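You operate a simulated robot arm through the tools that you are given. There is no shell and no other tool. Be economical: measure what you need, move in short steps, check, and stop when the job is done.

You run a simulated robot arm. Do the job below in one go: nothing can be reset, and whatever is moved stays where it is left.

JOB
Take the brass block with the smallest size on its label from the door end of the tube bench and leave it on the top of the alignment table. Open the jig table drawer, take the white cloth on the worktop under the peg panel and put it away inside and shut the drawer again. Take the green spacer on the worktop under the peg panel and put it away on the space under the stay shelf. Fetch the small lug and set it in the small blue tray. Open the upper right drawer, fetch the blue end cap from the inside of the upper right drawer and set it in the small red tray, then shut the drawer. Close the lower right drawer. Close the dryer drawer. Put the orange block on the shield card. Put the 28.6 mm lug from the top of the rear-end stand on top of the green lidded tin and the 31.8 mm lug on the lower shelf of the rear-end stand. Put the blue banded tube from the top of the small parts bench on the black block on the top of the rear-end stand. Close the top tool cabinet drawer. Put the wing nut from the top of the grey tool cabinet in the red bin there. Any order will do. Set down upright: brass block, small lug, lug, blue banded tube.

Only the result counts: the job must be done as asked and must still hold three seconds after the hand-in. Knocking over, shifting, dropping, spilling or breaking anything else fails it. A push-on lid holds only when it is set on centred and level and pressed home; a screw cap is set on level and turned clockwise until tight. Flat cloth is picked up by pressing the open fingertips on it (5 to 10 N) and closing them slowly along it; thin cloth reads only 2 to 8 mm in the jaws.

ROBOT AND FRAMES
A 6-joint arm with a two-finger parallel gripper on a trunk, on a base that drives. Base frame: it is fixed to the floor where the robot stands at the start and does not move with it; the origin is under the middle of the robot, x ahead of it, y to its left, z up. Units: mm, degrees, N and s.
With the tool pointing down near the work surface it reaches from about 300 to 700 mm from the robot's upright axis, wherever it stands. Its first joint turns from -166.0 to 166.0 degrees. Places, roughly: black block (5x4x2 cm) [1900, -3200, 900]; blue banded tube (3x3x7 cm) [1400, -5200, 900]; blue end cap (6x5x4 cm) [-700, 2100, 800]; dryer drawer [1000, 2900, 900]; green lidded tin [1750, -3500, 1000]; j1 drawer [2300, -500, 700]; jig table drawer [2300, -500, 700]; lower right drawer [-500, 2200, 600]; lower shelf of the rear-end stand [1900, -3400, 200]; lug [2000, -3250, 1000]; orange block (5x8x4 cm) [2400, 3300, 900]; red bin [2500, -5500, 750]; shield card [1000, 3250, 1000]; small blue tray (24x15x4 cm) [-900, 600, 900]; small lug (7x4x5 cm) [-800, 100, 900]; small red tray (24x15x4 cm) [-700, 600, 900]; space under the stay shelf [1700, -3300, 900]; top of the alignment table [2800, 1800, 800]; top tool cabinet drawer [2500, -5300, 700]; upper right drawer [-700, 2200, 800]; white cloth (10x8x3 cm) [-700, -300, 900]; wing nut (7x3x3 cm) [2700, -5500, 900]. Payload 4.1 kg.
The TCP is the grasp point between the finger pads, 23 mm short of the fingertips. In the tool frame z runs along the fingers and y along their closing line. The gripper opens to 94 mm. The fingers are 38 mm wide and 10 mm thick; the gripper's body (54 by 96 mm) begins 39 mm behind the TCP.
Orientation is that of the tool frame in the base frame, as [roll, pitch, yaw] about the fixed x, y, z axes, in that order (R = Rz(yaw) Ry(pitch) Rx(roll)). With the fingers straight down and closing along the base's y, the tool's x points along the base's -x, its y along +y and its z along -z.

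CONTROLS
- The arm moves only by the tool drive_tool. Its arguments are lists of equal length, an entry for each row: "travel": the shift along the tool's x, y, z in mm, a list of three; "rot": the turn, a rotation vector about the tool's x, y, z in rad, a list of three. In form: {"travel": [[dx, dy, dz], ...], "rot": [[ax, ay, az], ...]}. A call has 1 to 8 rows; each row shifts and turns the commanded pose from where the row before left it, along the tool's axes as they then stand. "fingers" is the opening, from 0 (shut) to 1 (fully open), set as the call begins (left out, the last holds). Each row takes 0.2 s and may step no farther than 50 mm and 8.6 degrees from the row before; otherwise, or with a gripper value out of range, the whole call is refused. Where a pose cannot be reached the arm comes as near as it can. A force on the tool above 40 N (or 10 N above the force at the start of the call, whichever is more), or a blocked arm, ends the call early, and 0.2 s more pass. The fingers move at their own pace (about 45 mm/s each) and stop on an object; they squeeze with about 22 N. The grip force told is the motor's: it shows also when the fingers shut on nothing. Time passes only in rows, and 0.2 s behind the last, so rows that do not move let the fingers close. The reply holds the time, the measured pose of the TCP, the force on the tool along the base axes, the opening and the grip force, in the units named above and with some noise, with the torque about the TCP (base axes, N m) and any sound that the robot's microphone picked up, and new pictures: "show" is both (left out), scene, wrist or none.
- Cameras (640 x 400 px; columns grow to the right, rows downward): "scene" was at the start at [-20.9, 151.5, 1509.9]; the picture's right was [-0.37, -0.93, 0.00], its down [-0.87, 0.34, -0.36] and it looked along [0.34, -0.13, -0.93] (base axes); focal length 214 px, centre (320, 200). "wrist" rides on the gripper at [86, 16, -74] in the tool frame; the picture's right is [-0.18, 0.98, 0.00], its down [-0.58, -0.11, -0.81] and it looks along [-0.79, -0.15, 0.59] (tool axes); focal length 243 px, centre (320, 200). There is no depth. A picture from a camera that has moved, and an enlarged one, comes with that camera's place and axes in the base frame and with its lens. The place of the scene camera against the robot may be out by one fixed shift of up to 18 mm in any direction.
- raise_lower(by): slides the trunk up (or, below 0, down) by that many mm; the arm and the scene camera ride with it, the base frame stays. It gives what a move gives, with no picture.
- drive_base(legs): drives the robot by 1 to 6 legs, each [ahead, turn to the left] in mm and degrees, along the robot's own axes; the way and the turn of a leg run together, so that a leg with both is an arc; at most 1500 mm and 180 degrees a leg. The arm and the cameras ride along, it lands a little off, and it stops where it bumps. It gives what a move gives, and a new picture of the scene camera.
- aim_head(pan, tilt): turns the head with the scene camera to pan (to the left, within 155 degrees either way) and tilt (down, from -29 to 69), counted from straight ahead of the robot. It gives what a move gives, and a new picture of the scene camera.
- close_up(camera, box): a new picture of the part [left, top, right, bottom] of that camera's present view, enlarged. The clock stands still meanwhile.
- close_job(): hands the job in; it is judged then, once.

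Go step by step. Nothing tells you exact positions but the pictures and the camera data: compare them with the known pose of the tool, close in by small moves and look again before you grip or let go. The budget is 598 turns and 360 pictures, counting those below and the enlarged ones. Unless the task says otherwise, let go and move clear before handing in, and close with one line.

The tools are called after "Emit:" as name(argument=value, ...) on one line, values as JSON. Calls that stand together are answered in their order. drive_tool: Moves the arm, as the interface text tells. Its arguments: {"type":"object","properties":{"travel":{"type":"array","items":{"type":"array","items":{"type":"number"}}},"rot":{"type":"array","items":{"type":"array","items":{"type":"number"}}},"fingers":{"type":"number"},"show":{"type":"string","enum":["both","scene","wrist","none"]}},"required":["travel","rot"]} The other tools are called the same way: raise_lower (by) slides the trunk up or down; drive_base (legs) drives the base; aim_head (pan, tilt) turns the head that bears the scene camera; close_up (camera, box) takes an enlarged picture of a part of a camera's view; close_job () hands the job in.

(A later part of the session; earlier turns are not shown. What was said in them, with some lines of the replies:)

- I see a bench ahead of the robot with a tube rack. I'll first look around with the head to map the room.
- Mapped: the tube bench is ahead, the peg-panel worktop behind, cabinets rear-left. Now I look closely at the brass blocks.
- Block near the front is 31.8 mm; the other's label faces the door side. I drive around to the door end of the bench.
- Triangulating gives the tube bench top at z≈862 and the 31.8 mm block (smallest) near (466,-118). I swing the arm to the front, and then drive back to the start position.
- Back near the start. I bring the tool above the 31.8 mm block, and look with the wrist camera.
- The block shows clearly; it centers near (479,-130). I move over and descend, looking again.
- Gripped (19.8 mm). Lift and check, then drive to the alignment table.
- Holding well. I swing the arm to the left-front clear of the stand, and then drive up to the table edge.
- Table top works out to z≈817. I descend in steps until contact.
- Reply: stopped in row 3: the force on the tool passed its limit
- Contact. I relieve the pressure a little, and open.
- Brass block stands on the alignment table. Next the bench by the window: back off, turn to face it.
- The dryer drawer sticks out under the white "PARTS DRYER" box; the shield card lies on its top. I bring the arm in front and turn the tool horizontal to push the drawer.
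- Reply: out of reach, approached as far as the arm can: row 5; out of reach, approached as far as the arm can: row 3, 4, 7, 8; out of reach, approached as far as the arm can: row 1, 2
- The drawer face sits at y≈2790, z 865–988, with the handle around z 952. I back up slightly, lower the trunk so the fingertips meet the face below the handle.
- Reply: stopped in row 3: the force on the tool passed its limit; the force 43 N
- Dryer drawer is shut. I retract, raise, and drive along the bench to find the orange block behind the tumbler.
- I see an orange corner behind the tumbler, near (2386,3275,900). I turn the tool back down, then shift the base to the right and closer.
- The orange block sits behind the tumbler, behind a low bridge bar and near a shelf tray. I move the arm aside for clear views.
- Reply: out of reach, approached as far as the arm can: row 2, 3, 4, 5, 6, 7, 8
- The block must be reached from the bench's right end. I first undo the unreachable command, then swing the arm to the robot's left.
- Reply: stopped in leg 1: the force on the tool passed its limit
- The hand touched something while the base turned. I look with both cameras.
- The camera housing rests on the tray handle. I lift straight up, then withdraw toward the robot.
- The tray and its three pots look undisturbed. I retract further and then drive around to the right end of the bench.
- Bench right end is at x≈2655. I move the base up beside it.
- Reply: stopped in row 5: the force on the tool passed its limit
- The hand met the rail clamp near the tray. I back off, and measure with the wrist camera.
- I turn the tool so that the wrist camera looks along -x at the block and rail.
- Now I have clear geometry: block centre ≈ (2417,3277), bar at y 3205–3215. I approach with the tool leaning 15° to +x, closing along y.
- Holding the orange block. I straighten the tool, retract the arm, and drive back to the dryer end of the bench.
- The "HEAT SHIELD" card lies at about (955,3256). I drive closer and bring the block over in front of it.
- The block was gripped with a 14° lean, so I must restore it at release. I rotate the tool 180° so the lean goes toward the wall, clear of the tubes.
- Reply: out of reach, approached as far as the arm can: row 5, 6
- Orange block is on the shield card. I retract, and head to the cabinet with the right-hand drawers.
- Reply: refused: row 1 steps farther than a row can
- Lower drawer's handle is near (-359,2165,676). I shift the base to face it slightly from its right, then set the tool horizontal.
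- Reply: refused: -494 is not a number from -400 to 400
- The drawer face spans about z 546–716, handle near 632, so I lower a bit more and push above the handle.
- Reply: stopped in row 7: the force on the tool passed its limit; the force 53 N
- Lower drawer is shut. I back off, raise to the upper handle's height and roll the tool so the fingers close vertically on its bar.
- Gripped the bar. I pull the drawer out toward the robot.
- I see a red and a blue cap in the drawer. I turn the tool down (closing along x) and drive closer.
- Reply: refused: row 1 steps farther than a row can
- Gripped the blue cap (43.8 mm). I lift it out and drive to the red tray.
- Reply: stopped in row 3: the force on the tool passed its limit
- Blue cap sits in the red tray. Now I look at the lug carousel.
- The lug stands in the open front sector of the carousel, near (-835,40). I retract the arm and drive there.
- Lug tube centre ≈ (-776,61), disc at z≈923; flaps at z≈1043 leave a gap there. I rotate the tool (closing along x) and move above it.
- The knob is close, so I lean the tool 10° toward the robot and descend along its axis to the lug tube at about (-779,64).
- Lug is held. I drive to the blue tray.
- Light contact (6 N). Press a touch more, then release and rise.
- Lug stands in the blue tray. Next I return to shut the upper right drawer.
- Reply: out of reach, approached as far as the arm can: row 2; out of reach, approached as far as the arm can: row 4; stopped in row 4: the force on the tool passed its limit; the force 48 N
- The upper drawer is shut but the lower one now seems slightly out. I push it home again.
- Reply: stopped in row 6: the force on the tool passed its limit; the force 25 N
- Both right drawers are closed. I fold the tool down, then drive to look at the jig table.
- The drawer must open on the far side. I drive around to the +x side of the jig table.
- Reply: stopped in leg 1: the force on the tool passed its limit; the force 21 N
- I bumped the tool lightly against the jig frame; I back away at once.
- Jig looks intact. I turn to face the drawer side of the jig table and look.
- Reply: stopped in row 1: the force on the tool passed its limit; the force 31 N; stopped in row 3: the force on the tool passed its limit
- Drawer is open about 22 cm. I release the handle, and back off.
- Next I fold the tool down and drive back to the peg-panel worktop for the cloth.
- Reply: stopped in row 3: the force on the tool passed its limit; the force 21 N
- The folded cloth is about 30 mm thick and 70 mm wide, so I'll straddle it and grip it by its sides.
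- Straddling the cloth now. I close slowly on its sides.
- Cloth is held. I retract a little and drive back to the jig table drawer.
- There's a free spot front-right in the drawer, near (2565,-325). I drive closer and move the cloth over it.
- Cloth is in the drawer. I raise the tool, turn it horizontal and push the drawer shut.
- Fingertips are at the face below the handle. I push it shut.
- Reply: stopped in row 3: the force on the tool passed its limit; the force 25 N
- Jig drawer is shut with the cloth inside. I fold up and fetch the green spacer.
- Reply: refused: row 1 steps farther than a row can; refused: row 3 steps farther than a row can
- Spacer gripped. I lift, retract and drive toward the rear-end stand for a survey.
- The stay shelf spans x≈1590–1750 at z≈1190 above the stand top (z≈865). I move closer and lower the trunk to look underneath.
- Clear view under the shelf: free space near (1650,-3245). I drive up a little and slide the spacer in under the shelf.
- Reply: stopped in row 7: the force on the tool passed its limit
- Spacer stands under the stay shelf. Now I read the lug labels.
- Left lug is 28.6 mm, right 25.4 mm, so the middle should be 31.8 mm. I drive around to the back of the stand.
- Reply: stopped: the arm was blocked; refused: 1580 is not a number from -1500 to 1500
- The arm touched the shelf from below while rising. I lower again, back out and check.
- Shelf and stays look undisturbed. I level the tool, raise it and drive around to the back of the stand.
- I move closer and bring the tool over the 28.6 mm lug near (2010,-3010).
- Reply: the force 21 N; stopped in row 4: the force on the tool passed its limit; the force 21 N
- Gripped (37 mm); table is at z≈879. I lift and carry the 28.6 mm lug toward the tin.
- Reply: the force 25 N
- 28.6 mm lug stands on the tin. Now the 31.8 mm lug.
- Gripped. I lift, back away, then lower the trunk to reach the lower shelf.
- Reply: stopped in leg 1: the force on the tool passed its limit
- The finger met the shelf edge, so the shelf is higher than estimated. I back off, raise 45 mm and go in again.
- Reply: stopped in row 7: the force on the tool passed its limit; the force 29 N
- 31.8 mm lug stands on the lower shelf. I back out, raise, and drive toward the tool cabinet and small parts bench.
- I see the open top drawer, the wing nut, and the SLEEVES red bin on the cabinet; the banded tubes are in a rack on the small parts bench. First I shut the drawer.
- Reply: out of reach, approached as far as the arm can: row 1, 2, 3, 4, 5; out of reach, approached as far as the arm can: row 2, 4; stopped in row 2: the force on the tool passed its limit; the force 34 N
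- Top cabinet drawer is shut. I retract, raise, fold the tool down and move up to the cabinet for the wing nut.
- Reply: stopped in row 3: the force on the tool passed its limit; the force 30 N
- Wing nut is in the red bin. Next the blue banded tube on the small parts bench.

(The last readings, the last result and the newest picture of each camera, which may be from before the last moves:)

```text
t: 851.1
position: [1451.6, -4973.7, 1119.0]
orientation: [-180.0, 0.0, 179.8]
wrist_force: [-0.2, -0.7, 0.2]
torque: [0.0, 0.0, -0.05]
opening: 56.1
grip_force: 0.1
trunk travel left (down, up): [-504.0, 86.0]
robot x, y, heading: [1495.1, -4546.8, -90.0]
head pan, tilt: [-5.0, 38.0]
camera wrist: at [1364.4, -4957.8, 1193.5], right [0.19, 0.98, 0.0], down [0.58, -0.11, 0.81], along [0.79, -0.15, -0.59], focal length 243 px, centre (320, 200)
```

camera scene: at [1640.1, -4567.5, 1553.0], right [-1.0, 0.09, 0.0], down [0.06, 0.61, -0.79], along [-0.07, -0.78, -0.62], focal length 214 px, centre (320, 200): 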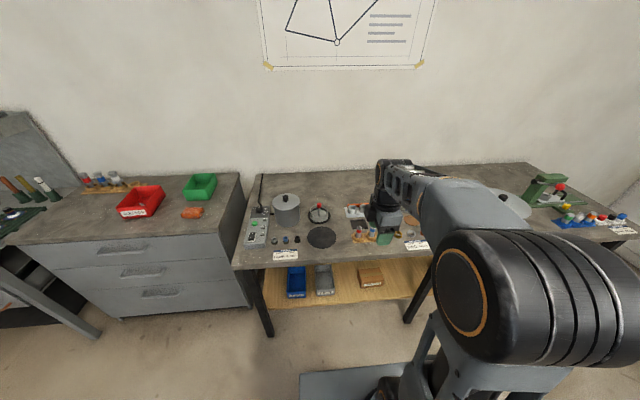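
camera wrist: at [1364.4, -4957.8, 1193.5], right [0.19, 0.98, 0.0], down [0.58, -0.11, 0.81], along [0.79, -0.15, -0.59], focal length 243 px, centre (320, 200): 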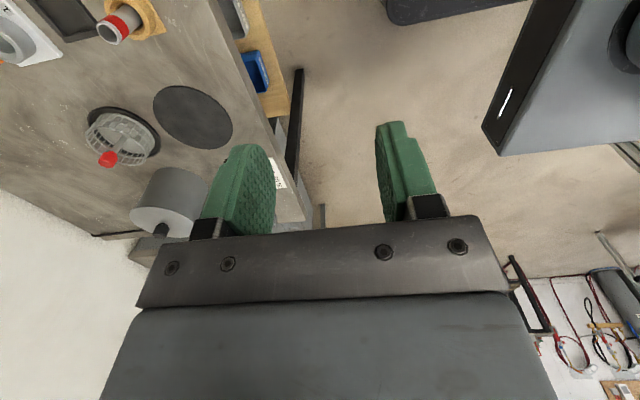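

Emit:
drive_tool(travel=[[17, -39, 0], [17, -39, 0], [17, -39, 0], [17, -39, 0], [17, -39, 0], [0, 0, 45], [0, 0, 45]], rot=[[0, 0, 0], [0, 0, 0], [0, 0, 0], [0, 0, 0], [0, 0, 0], [0, 0, 0], [0, 0, 0]], show="wrist")

```text
t: 852.8
position: [1364.1, -5169.0, 1028.1]
orientation: [180.0, 0.0, 179.8]
wrist_force: [-0.3, -0.5, 0.0]
torque: [0.0, 0.01, -0.03]
opening: 56.8
grip_force: 0.1
trunk travel left (down, up): [-504.0, 86.0]
robot x, y, heading: [1493.4, -4547.3, -90.1]
head pan, tilt: [-5.0, 38.0]
camera wrist: at [1278.5, -5152.3, 1103.4], right [0.19, 0.98, 0.0], down [0.58, -0.11, 0.81], along [0.79, -0.15, -0.59], focal length 243 px, centre (320, 200)
```

wrist: 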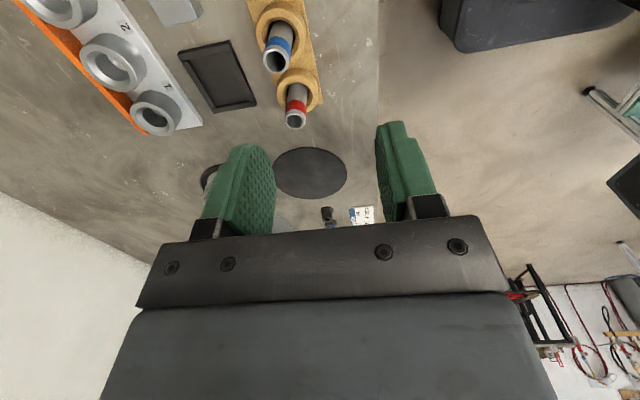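

Emit:
drive_tool(travel=[[-4, -38, 20], [0, 0, 40]], rot=[[0, 0, 0], [0, 0, 0]], show="wrist")

```text
t: 853.4
position: [1367.9, -5206.7, 968.0]
orientation: [180.0, 0.0, 179.8]
wrist_force: [-0.1, -0.8, 0.0]
torque: [0.02, 0.03, 0.0]
opening: 56.2
grip_force: 0.1
trunk travel left (down, up): [-504.0, 86.0]
robot x, y, heading: [1495.6, -4543.4, -90.1]
head pan, tilt: [-5.0, 38.0]
camera wrist: at [1282.9, -5190.7, 1042.8], right [0.19, 0.98, 0.0], down [0.58, -0.11, 0.81], along [0.79, -0.15, -0.59], focal length 243 px, centre (320, 200)
```

wrist: 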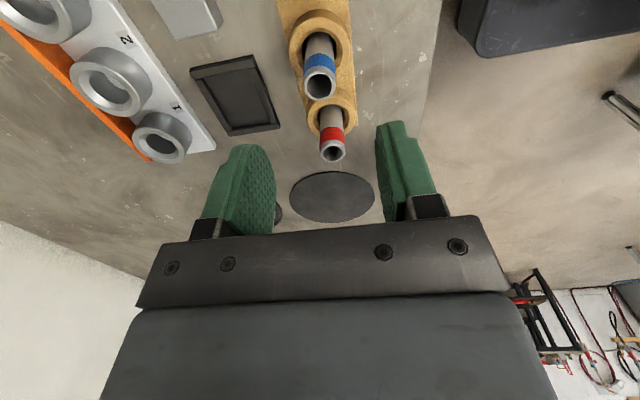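

Emit:
drive_tool(travel=[[2, 0, 45], [0, 0, 35]], rot=[[0, 0, 0], [0, 0, 0]], show="wrist")

```text
t: 854.0
position: [1365.7, -5206.2, 889.3]
orientation: [179.9, 0.0, 179.8]
wrist_force: [1.1, 0.6, -0.3]
torque: [-0.01, 0.01, -0.01]
opening: 56.2
grip_force: 0.0
trunk travel left (down, up): [-504.0, 86.0]
robot x, y, heading: [1491.3, -4542.2, -90.1]
head pan, tilt: [-5.0, 38.0]
camera wrist: at [1280.5, -5190.7, 962.7], right [0.19, 0.98, 0.0], down [0.58, -0.11, 0.81], along [0.79, -0.15, -0.59], focal length 243 px, centre (320, 200)
```

wrist: 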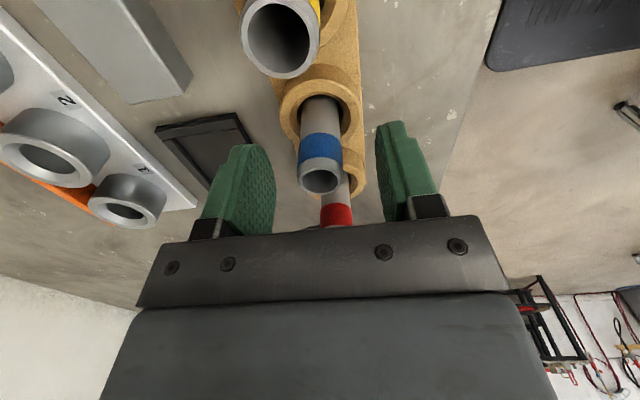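

Emit:
drive_tool(travel=[[0, 0, 7], [0, 0, 4]], rot=[[0, 0, 0], [0, 0, 0]], show="none")

Emit:
drive_tool(travel=[[0, 0, 0], [0, 0, 0], [0, 0, 0], [0, 0, 0]], rot=[[0, 0, 0], [0, 0, 0], [0, 0, 0], [0, 0, 0]], fingers=0, show="wrist")

```text
t: 854.5
position: [1366.8, -5206.8, 877.3]
orientation: [179.9, 0.0, 179.7]
wrist_force: [0.2, -0.1, -0.9]
torque: [0.03, 0.02, 0.0]
opening: 56.4
grip_force: 0.1
trunk travel left (down, up): [-504.0, 86.0]
robot x, y, heading: [1494.8, -4546.6, -90.2]
head pan, tilt: [-5.0, 38.0]
```

```text
t: 855.5
position: [1366.0, -5207.3, 877.3]
orientation: [179.9, 0.0, 179.8]
wrist_force: [0.7, 0.3, -0.1]
torque: [0.04, -0.01, -0.03]
opening: 21.1
grip_force: 22.5
trunk travel left (down, up): [-504.0, 86.0]
robot x, y, heading: [1499.3, -4543.7, -90.3]
head pan, tilt: [-5.0, 38.0]
camera wrist: at [1280.3, -5190.3, 952.1], right [0.19, 0.98, 0.0], down [0.58, -0.11, 0.81], along [0.79, -0.15, -0.59], focal length 243 px, centre (320, 200)
```

wrist: 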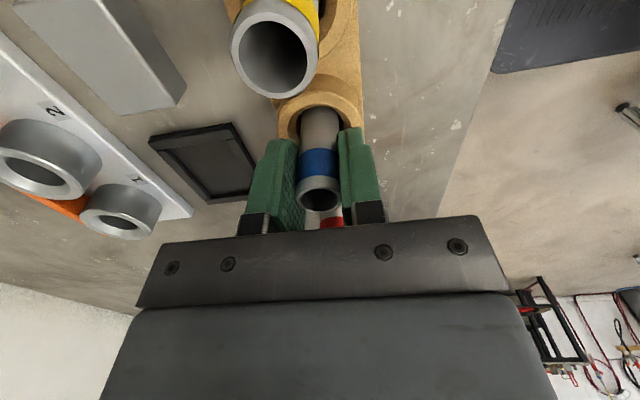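

Emit:
drive_tool(travel=[[0, 0, -15], [0, 0, -30], [0, 0, -45], [0, 0, -50], [0, 0, -50], [0, 0, -50]], rot=[[0, 0, 0], [0, 0, 0], [0, 0, 0], [0, 0, 0], [0, 0, 0], [0, 0, 0]], show="both")

```text
t: 857.0
position: [1365.3, -5207.6, 1117.6]
orientation: [179.7, 0.0, 179.9]
wrist_force: [0.0, 0.0, -0.6]
torque: [0.03, 0.0, 0.01]
opening: 20.8
grip_force: 21.5
trunk travel left (down, up): [-504.0, 86.0]
robot x, y, heading: [1495.3, -4543.5, -90.0]
head pan, tilt: [-5.0, 38.0]
camera scene: at [1639.8, -4568.7, 1553.0], right [-1.0, 0.09, 0.0], down [0.06, 0.61, -0.79], along [-0.07, -0.78, -0.62], focal length 214 px, centre (320, 200)
camera wrist: at [1280.0, -5191.8, 1191.3], right [0.19, 0.98, 0.0], down [0.58, -0.11, 0.81], along [0.79, -0.15, -0.59], focal length 243 px, centre (320, 200)
```

scene: 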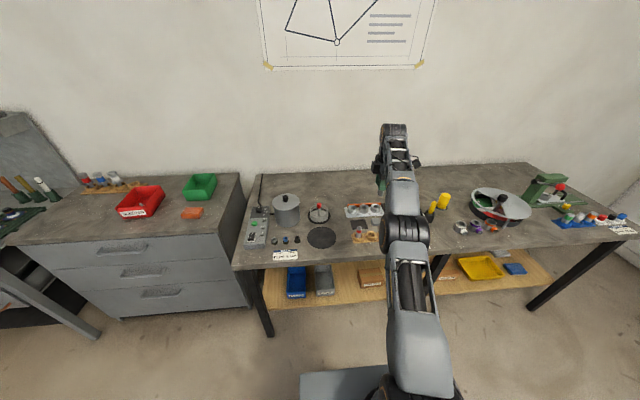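
wrist: 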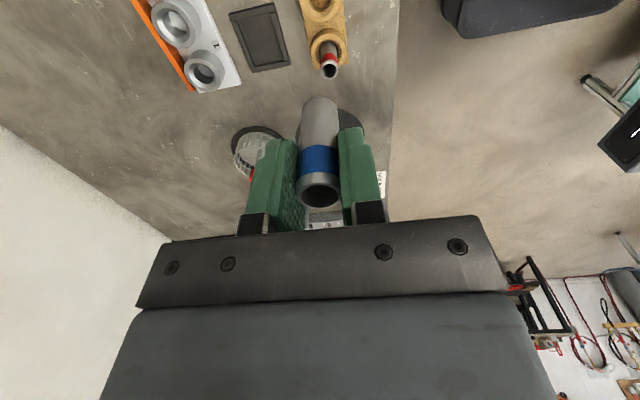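

Blue banded tube is held. I retract and drive back to the rear-end stand's back side.

Emit:
drive_tool(travel=[[0, 45, 0], [0, 45, 0], [0, 45, 0], [0, 45, 0]], rot=[[0, 0, 0], [0, 0, 0], [0, 0, 0], [0, 0, 0]], show="none")

Emit:
drive_base(legs=[[0, 90], [1100, 0], [0, 90], [1350, 0], [0, 90]])

Emit:
aim_head(pan=0, tilt=42)

```text
t: 858.0
position: [1366.3, -5026.6, 1119.1]
orientation: [-179.9, 0.0, 179.7]
wrist_force: [0.5, 1.0, -0.7]
torque: [0.0, -0.03, -0.01]
opening: 21.1
grip_force: 22.0
trunk travel left (down, up): [-504.0, 86.0]
robot x, y, heading: [1494.7, -4549.9, -90.2]
head pan, tilt: [-5.0, 38.0]
```

```text
t: 881.4
position: [2129.1, -3075.0, 1118.9]
orientation: [180.0, 0.0, 89.3]
wrist_force: [1.0, 0.3, -0.7]
torque: [0.0, 0.01, 0.02]
opening: 20.7
grip_force: 22.1
trunk travel left (down, up): [-504.0, 86.0]
robot x, y, heading: [2608.2, -3209.1, 179.4]
head pan, tilt: [-5.0, 38.0]
camera scene: at [2567.4, -3360.4, 1553.0], right [0.1, 1.0, 0.0], down [0.61, -0.06, -0.79], along [-0.78, 0.08, -0.62], focal length 214 px, centre (320, 200)
```

scene: 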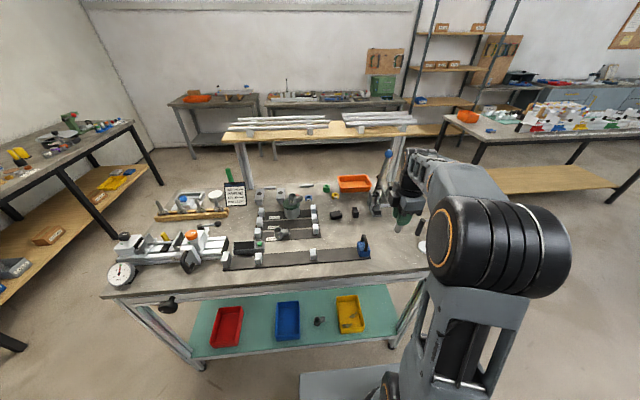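

```text
t: 882.1
position: [2129.0, -3076.3, 1117.8]
orientation: [179.9, 0.0, 89.4]
wrist_force: [-0.4, -0.1, -0.9]
torque: [0.0, 0.02, -0.02]
opening: 20.6
grip_force: 21.2
trunk travel left (down, up): [-504.0, 86.0]
robot x, y, heading: [2608.1, -3206.7, 179.1]
head pan, tilt: [0.0, 42.0]
camera scene: at [2569.7, -3367.8, 1547.1], right [0.01, 1.0, 0.0], down [0.67, -0.01, -0.74], along [-0.74, 0.01, -0.67], focal length 214 px, centre (320, 200)
```

scene: 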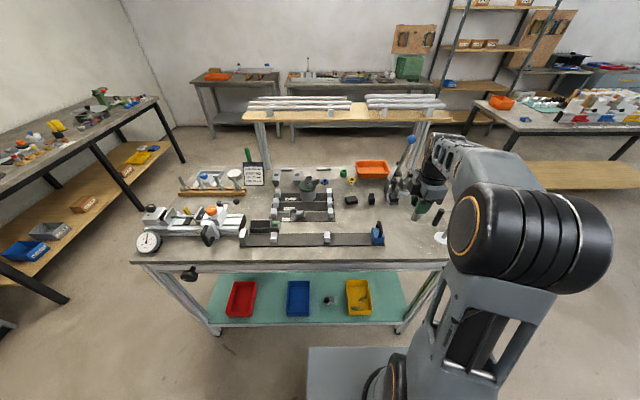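

Emit:
drive_base(legs=[[155, 0]])

Emit:
drive_tool(travel=[[-36, -18, 0], [-36, -18, 0], [-36, -18, 0], [-36, -18, 0]], rot=[[0, 0, 0], [0, 0, 0], [0, 0, 0], [0, 0, 0]], show="wrist")

```text
t: 883.5
position: [1972.5, -3073.9, 1116.4]
orientation: [-180.0, 0.0, 89.4]
wrist_force: [0.3, -0.8, -1.2]
torque: [0.01, -0.04, 0.0]
opening: 20.3
grip_force: 22.2
trunk travel left (down, up): [-504.0, 86.0]
robot x, y, heading: [2451.5, -3210.7, 179.6]
head pan, tilt: [0.0, 42.0]
camera scene: at [2412.5, -3366.2, 1547.1], right [0.01, 1.0, 0.0], down [0.67, -0.01, -0.74], along [-0.74, 0.01, -0.67], focal length 214 px, centre (320, 200)
```

scene: 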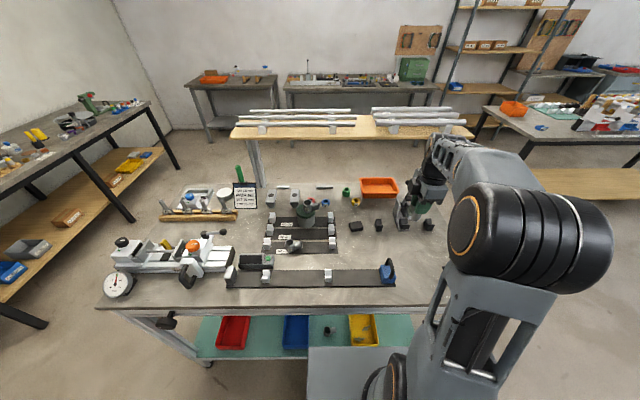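

```text
t: 884.5
position: [1897.5, -3217.7, 1117.9]
orientation: [180.0, -0.1, 89.4]
wrist_force: [1.3, -0.1, -2.0]
torque: [0.01, -0.02, 0.04]
opening: 20.7
grip_force: 21.6
trunk travel left (down, up): [-504.0, 86.0]
robot x, y, heading: [2451.1, -3203.4, 179.3]
head pan, tilt: [0.0, 42.0]
camera wrist: at [1915.8, -3131.5, 1191.5], right [0.98, -0.19, 0.0], down [-0.12, -0.58, 0.81], along [-0.16, -0.79, -0.59], focal length 243 px, centre (320, 200)
```

wrist: 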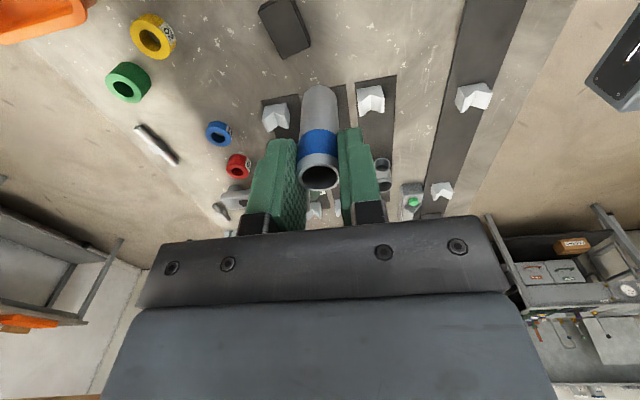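

Emit:
drive_tool(travel=[[-2, -34, 20], [0, 0, 50], [0, 0, 50]], rot=[[0, 0, 0], [0, 0, 0], [0, 0, 0]], show="wrist")

Emit:
close_up(camera="scene", box=[310, 190, 406, 250])

```text
t: 885.3
position: [1865.5, -3219.8, 997.2]
orientation: [-180.0, 0.0, 89.4]
wrist_force: [0.3, 0.0, 0.4]
torque: [0.01, -0.01, -0.04]
opening: 20.3
grip_force: 21.7
trunk travel left (down, up): [-504.0, 86.0]
robot x, y, heading: [2446.7, -3207.1, 179.5]
head pan, tilt: [0.0, 42.0]
camera wrist: at [1882.2, -3132.6, 1071.2], right [0.98, -0.19, 0.0], down [-0.12, -0.58, 0.81], along [-0.16, -0.79, -0.59], focal length 243 px, centre (320, 200)
```

wrist: 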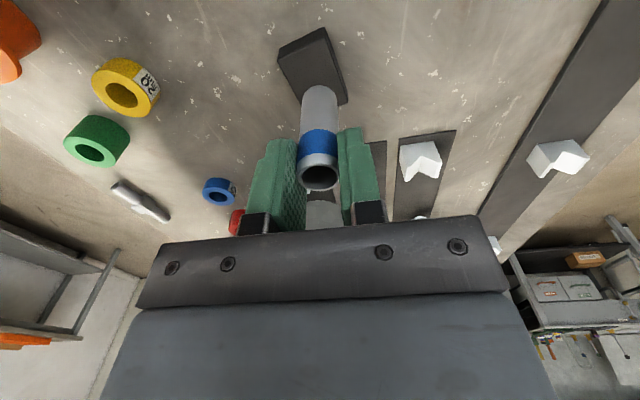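

```text
6.67 times, centred on (358, 220) of scene
camera zoom: at [2413.1, -3366.2, 1547.1], right [0.01, 1.0, 0.0], down [0.67, -0.01, -0.74], along [-0.74, 0.01, -0.67], focal length 1430 px, centre (67, 67)
```

zoom: 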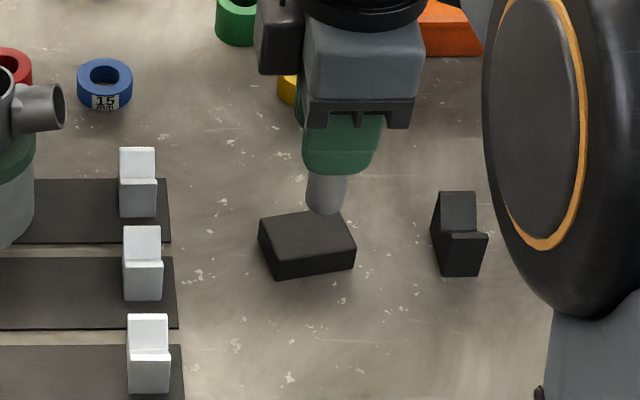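

Emit:
drive_tool(travel=[[-3, -6, 15], [0, 0, 10]], rot=[[0, 0, 0], [0, 0, 0]], show="wrist")

Emit:
close_up(camera="scene", box=[334, 205, 382, 235])

```text
t: 885.9
position: [1857.7, -3222.0, 972.8]
orientation: [180.0, 0.0, 89.4]
wrist_force: [-0.4, 0.2, -1.3]
torque: [0.0, -0.03, 0.01]
opening: 20.1
grip_force: 21.7
trunk travel left (down, up): [-504.0, 86.0]
robot x, y, heading: [2453.4, -3205.4, 179.5]
head pan, tilt: [0.0, 42.0]
camera wrist: at [1875.9, -3136.2, 1046.5], right [0.98, -0.19, 0.0], down [-0.12, -0.58, 0.81], along [-0.16, -0.79, -0.59], focal length 243 px, centre (320, 200)
```

wrist: 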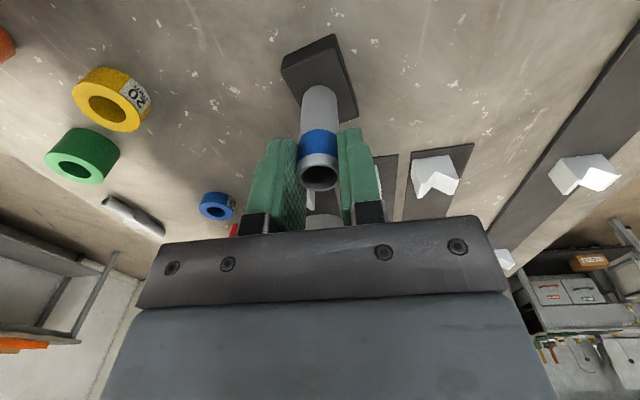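

```text
13.33 times, centred on (358, 220) of scene
camera zoom: at [2412.7, -3366.3, 1547.1], right [0.01, 1.0, 0.0], down [0.67, -0.01, -0.74], along [-0.74, 0.01, -0.67], focal length 2860 px, centre (-187, -67)
```

zoom: 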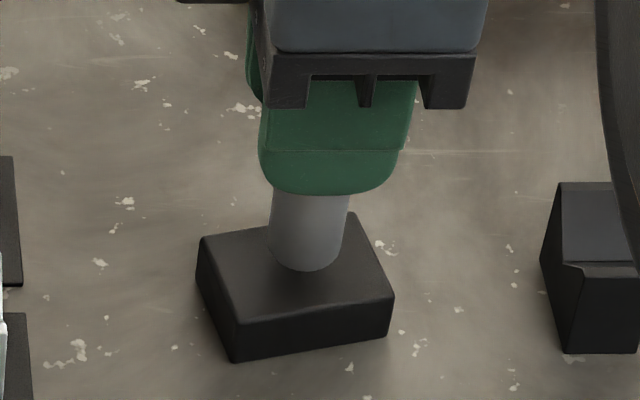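

Emit:
drive_tool(travel=[[0, 1, 3], [0, 0, 2], [0, 0, 2], [0, 0, 2], [0, 0, 2], [0, 0, 2]], rot=[[0, 0, 0], [0, 0, 0], [0, 0, 0], [0, 0, 0], [0, 0, 0], [0, 0, 0]], show="none")

Emit:
close_up(camera="scene", box=[334, 205, 382, 235])

```text
t: 887.3
position: [1860.2, -3222.5, 958.9]
orientation: [180.0, 0.0, 89.3]
wrist_force: [-2.1, -1.5, 13.6]
torque: [-0.03, 0.11, -0.03]
opening: 20.7
grip_force: 22.1
trunk travel left (down, up): [-504.0, 86.0]
robot x, y, heading: [2448.1, -3208.8, 179.4]
head pan, tilt: [0.0, 42.0]
```

```text
13.33 times, centred on (358, 220) of scene
camera zoom: at [2414.1, -3366.3, 1547.0], right [0.01, 1.0, 0.0], down [0.67, -0.01, -0.74], along [-0.74, 0.01, -0.67], focal length 2860 px, centre (-187, -67)
```

zoom: 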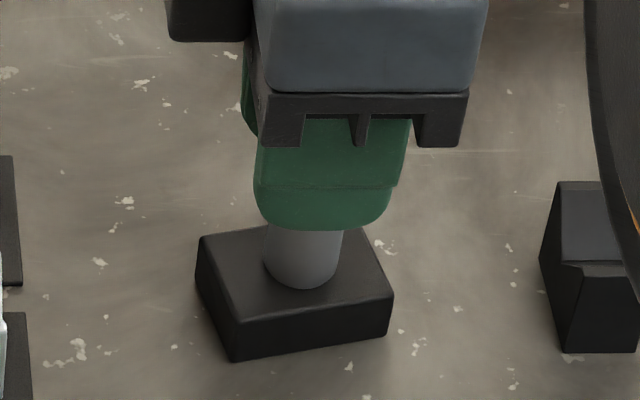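

Tube rests at the block's centre. I relieve the pressure and release.

Emit:
drive_tool(travel=[[0, 0, -1], [0, 0, 0]], rot=[[0, 0, 0], [0, 0, 0]], show="none")

Emit:
drive_tool(travel=[[0, 0, 0], [0, 0, 0], [0, 0, -10], [0, 0, -25], [0, 0, -45], [0, 0, -45], [0, 0, -45]], rot=[[0, 0, 0], [0, 0, 0], [0, 0, 0], [0, 0, 0], [0, 0, 0], [0, 0, 0], [0, 0, 0]], fingers=0.45, show="wrist")

Emit:
close_up(camera="scene", box=[290, 185, 418, 265])

```text
t: 887.9
position: [1860.8, -3222.3, 960.8]
orientation: [179.9, 0.0, 89.5]
wrist_force: [-1.3, -0.9, 5.4]
torque: [-0.04, 0.04, 0.01]
opening: 20.7
grip_force: 22.1
trunk travel left (down, up): [-504.0, 86.0]
robot x, y, heading: [2453.0, -3204.7, 179.3]
head pan, tilt: [0.0, 42.0]
```

```text
t: 889.5
position: [1859.1, -3223.9, 1132.2]
orientation: [-180.0, 0.0, 89.4]
wrist_force: [-0.5, -0.4, 0.7]
torque: [0.04, -0.02, 0.02]
opening: 42.2
grip_force: 0.1
trunk travel left (down, up): [-504.0, 86.0]
robot x, y, heading: [2454.1, -3208.0, 179.5]
head pan, tilt: [0.0, 42.0]
camera wrist: at [1877.4, -3137.2, 1205.8], right [0.98, -0.19, 0.0], down [-0.12, -0.58, 0.81], along [-0.16, -0.79, -0.59], focal length 243 px, centre (320, 200)
```

wrist: 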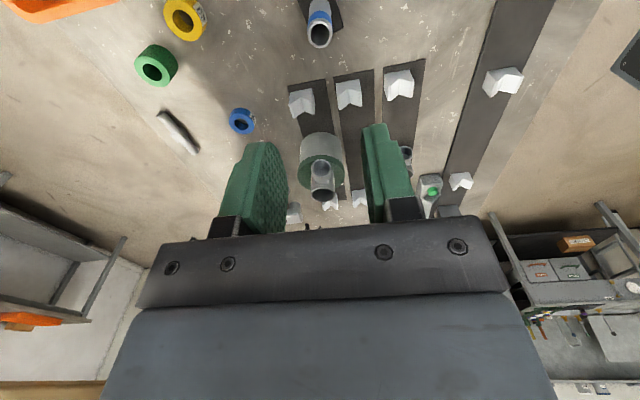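

```text
5.00 times, centred on (354, 225) of scene
camera zoom: at [2413.3, -3366.2, 1547.1], right [0.01, 1.0, 0.0], down [0.67, -0.01, -0.74], along [-0.74, 0.01, -0.67], focal length 1072 px, centre (150, 75)
```

zoom: 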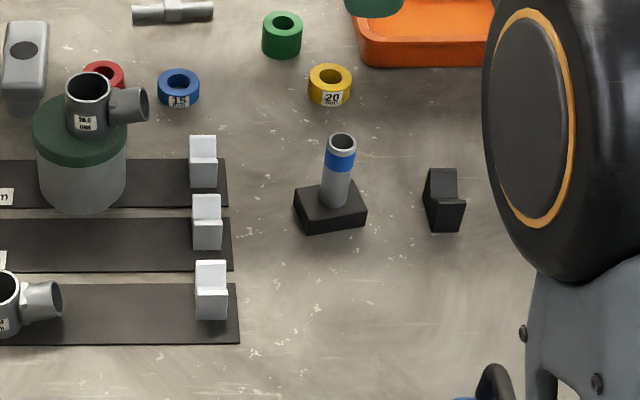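

Everything is placed. I retract the arm, and use the head to check the far cabinets from here.

Emit:
drive_tool(travel=[[0, 40, 0], [0, 40, 0], [0, 40, 0]], rot=[[0, 0, 0], [0, 0, 0], [0, 0, 0]], show="none")

Emit:
drive_base(legs=[[-150, 0]])

Emit:
aim_head(pan=-60, tilt=5)

Emit:
close_up(camera="scene", box=[260, 180, 380, 255])

```text
t: 890.3
position: [1979.8, -3224.3, 1130.8]
orientation: [180.0, 0.0, 89.4]
wrist_force: [-0.6, -0.5, 0.2]
torque: [-0.03, -0.01, 0.04]
opening: 42.2
grip_force: 0.0
trunk travel left (down, up): [-504.0, 86.0]
robot x, y, heading: [2450.4, -3204.7, 179.4]
head pan, tilt: [0.0, 42.0]
```

```text
t: 891.6
position: [2130.1, -3225.5, 1131.4]
orientation: [-180.0, 0.1, 89.4]
wrist_force: [0.5, 0.4, -1.1]
torque: [-0.01, -0.02, 0.0]
opening: 42.5
grip_force: 0.0
trunk travel left (down, up): [-504.0, 86.0]
robot x, y, heading: [2599.3, -3207.4, 179.3]
head pan, tilt: [0.0, 42.0]
camera scene: at [2564.1, -3367.7, 1547.1], right [0.01, 1.0, 0.0], down [0.67, -0.01, -0.74], along [-0.74, 0.01, -0.67], focal length 214 px, centre (320, 200)
```

scene: 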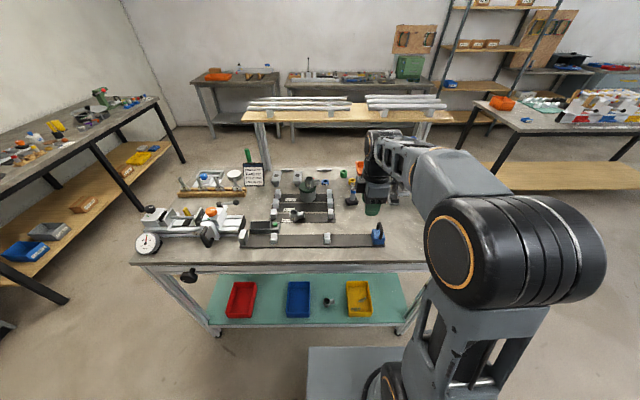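

```text
t: 893.0
position: [2129.7, -3225.8, 1131.7]
orientation: [179.9, 0.0, 89.3]
wrist_force: [-0.3, -0.1, 0.3]
torque: [0.03, 0.03, 0.01]
opening: 42.2
grip_force: 0.0
trunk travel left (down, up): [-504.0, 86.0]
robot x, y, heading: [2602.4, -3206.4, 179.7]
head pan, tilt: [-60.0, 5.0]
camera scene: at [2601.9, -3288.6, 1605.8], right [0.87, 0.49, 0.0], down [0.04, -0.08, -1.0], along [-0.49, 0.87, -0.09], focal length 214 px, centre (320, 200)
```

scene: 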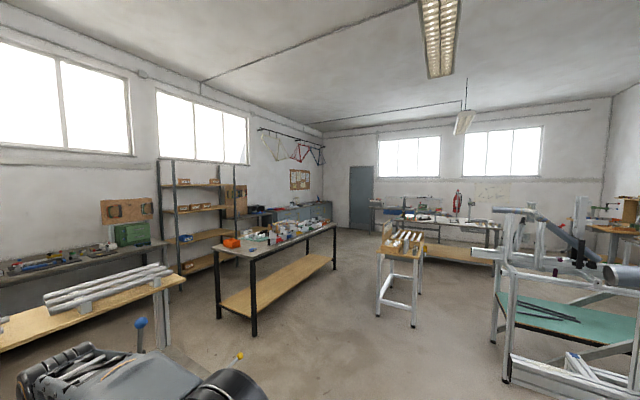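

```text
5.33 times, centred on (320, 218) of scene
camera zoom: at [2601.9, -3288.6, 1605.8], right [0.87, 0.49, 0.0], down [0.04, -0.08, -1.0], along [-0.49, 0.87, -0.09], focal length 1144 px, centre (320, 107)
```

zoom: 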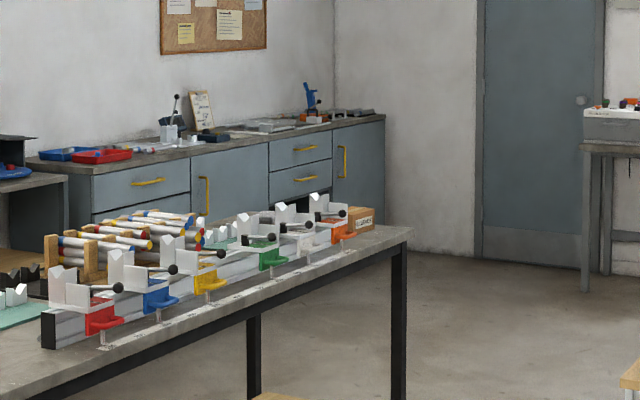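

All drawers look shut and everything set down stands where it should; the hand is clear. I hand the job in.

Emit:
close_job()

```text
The job is handed in.
```

All the jobs on the list are done and I have handed it in; I have no verdict from the hand-in. The arm made three or four light contacts along the way (a rail tray handle, its clamp, a jig frame, the stay shelf). Nothing looked moved or knocked over in the pictures I took after each.
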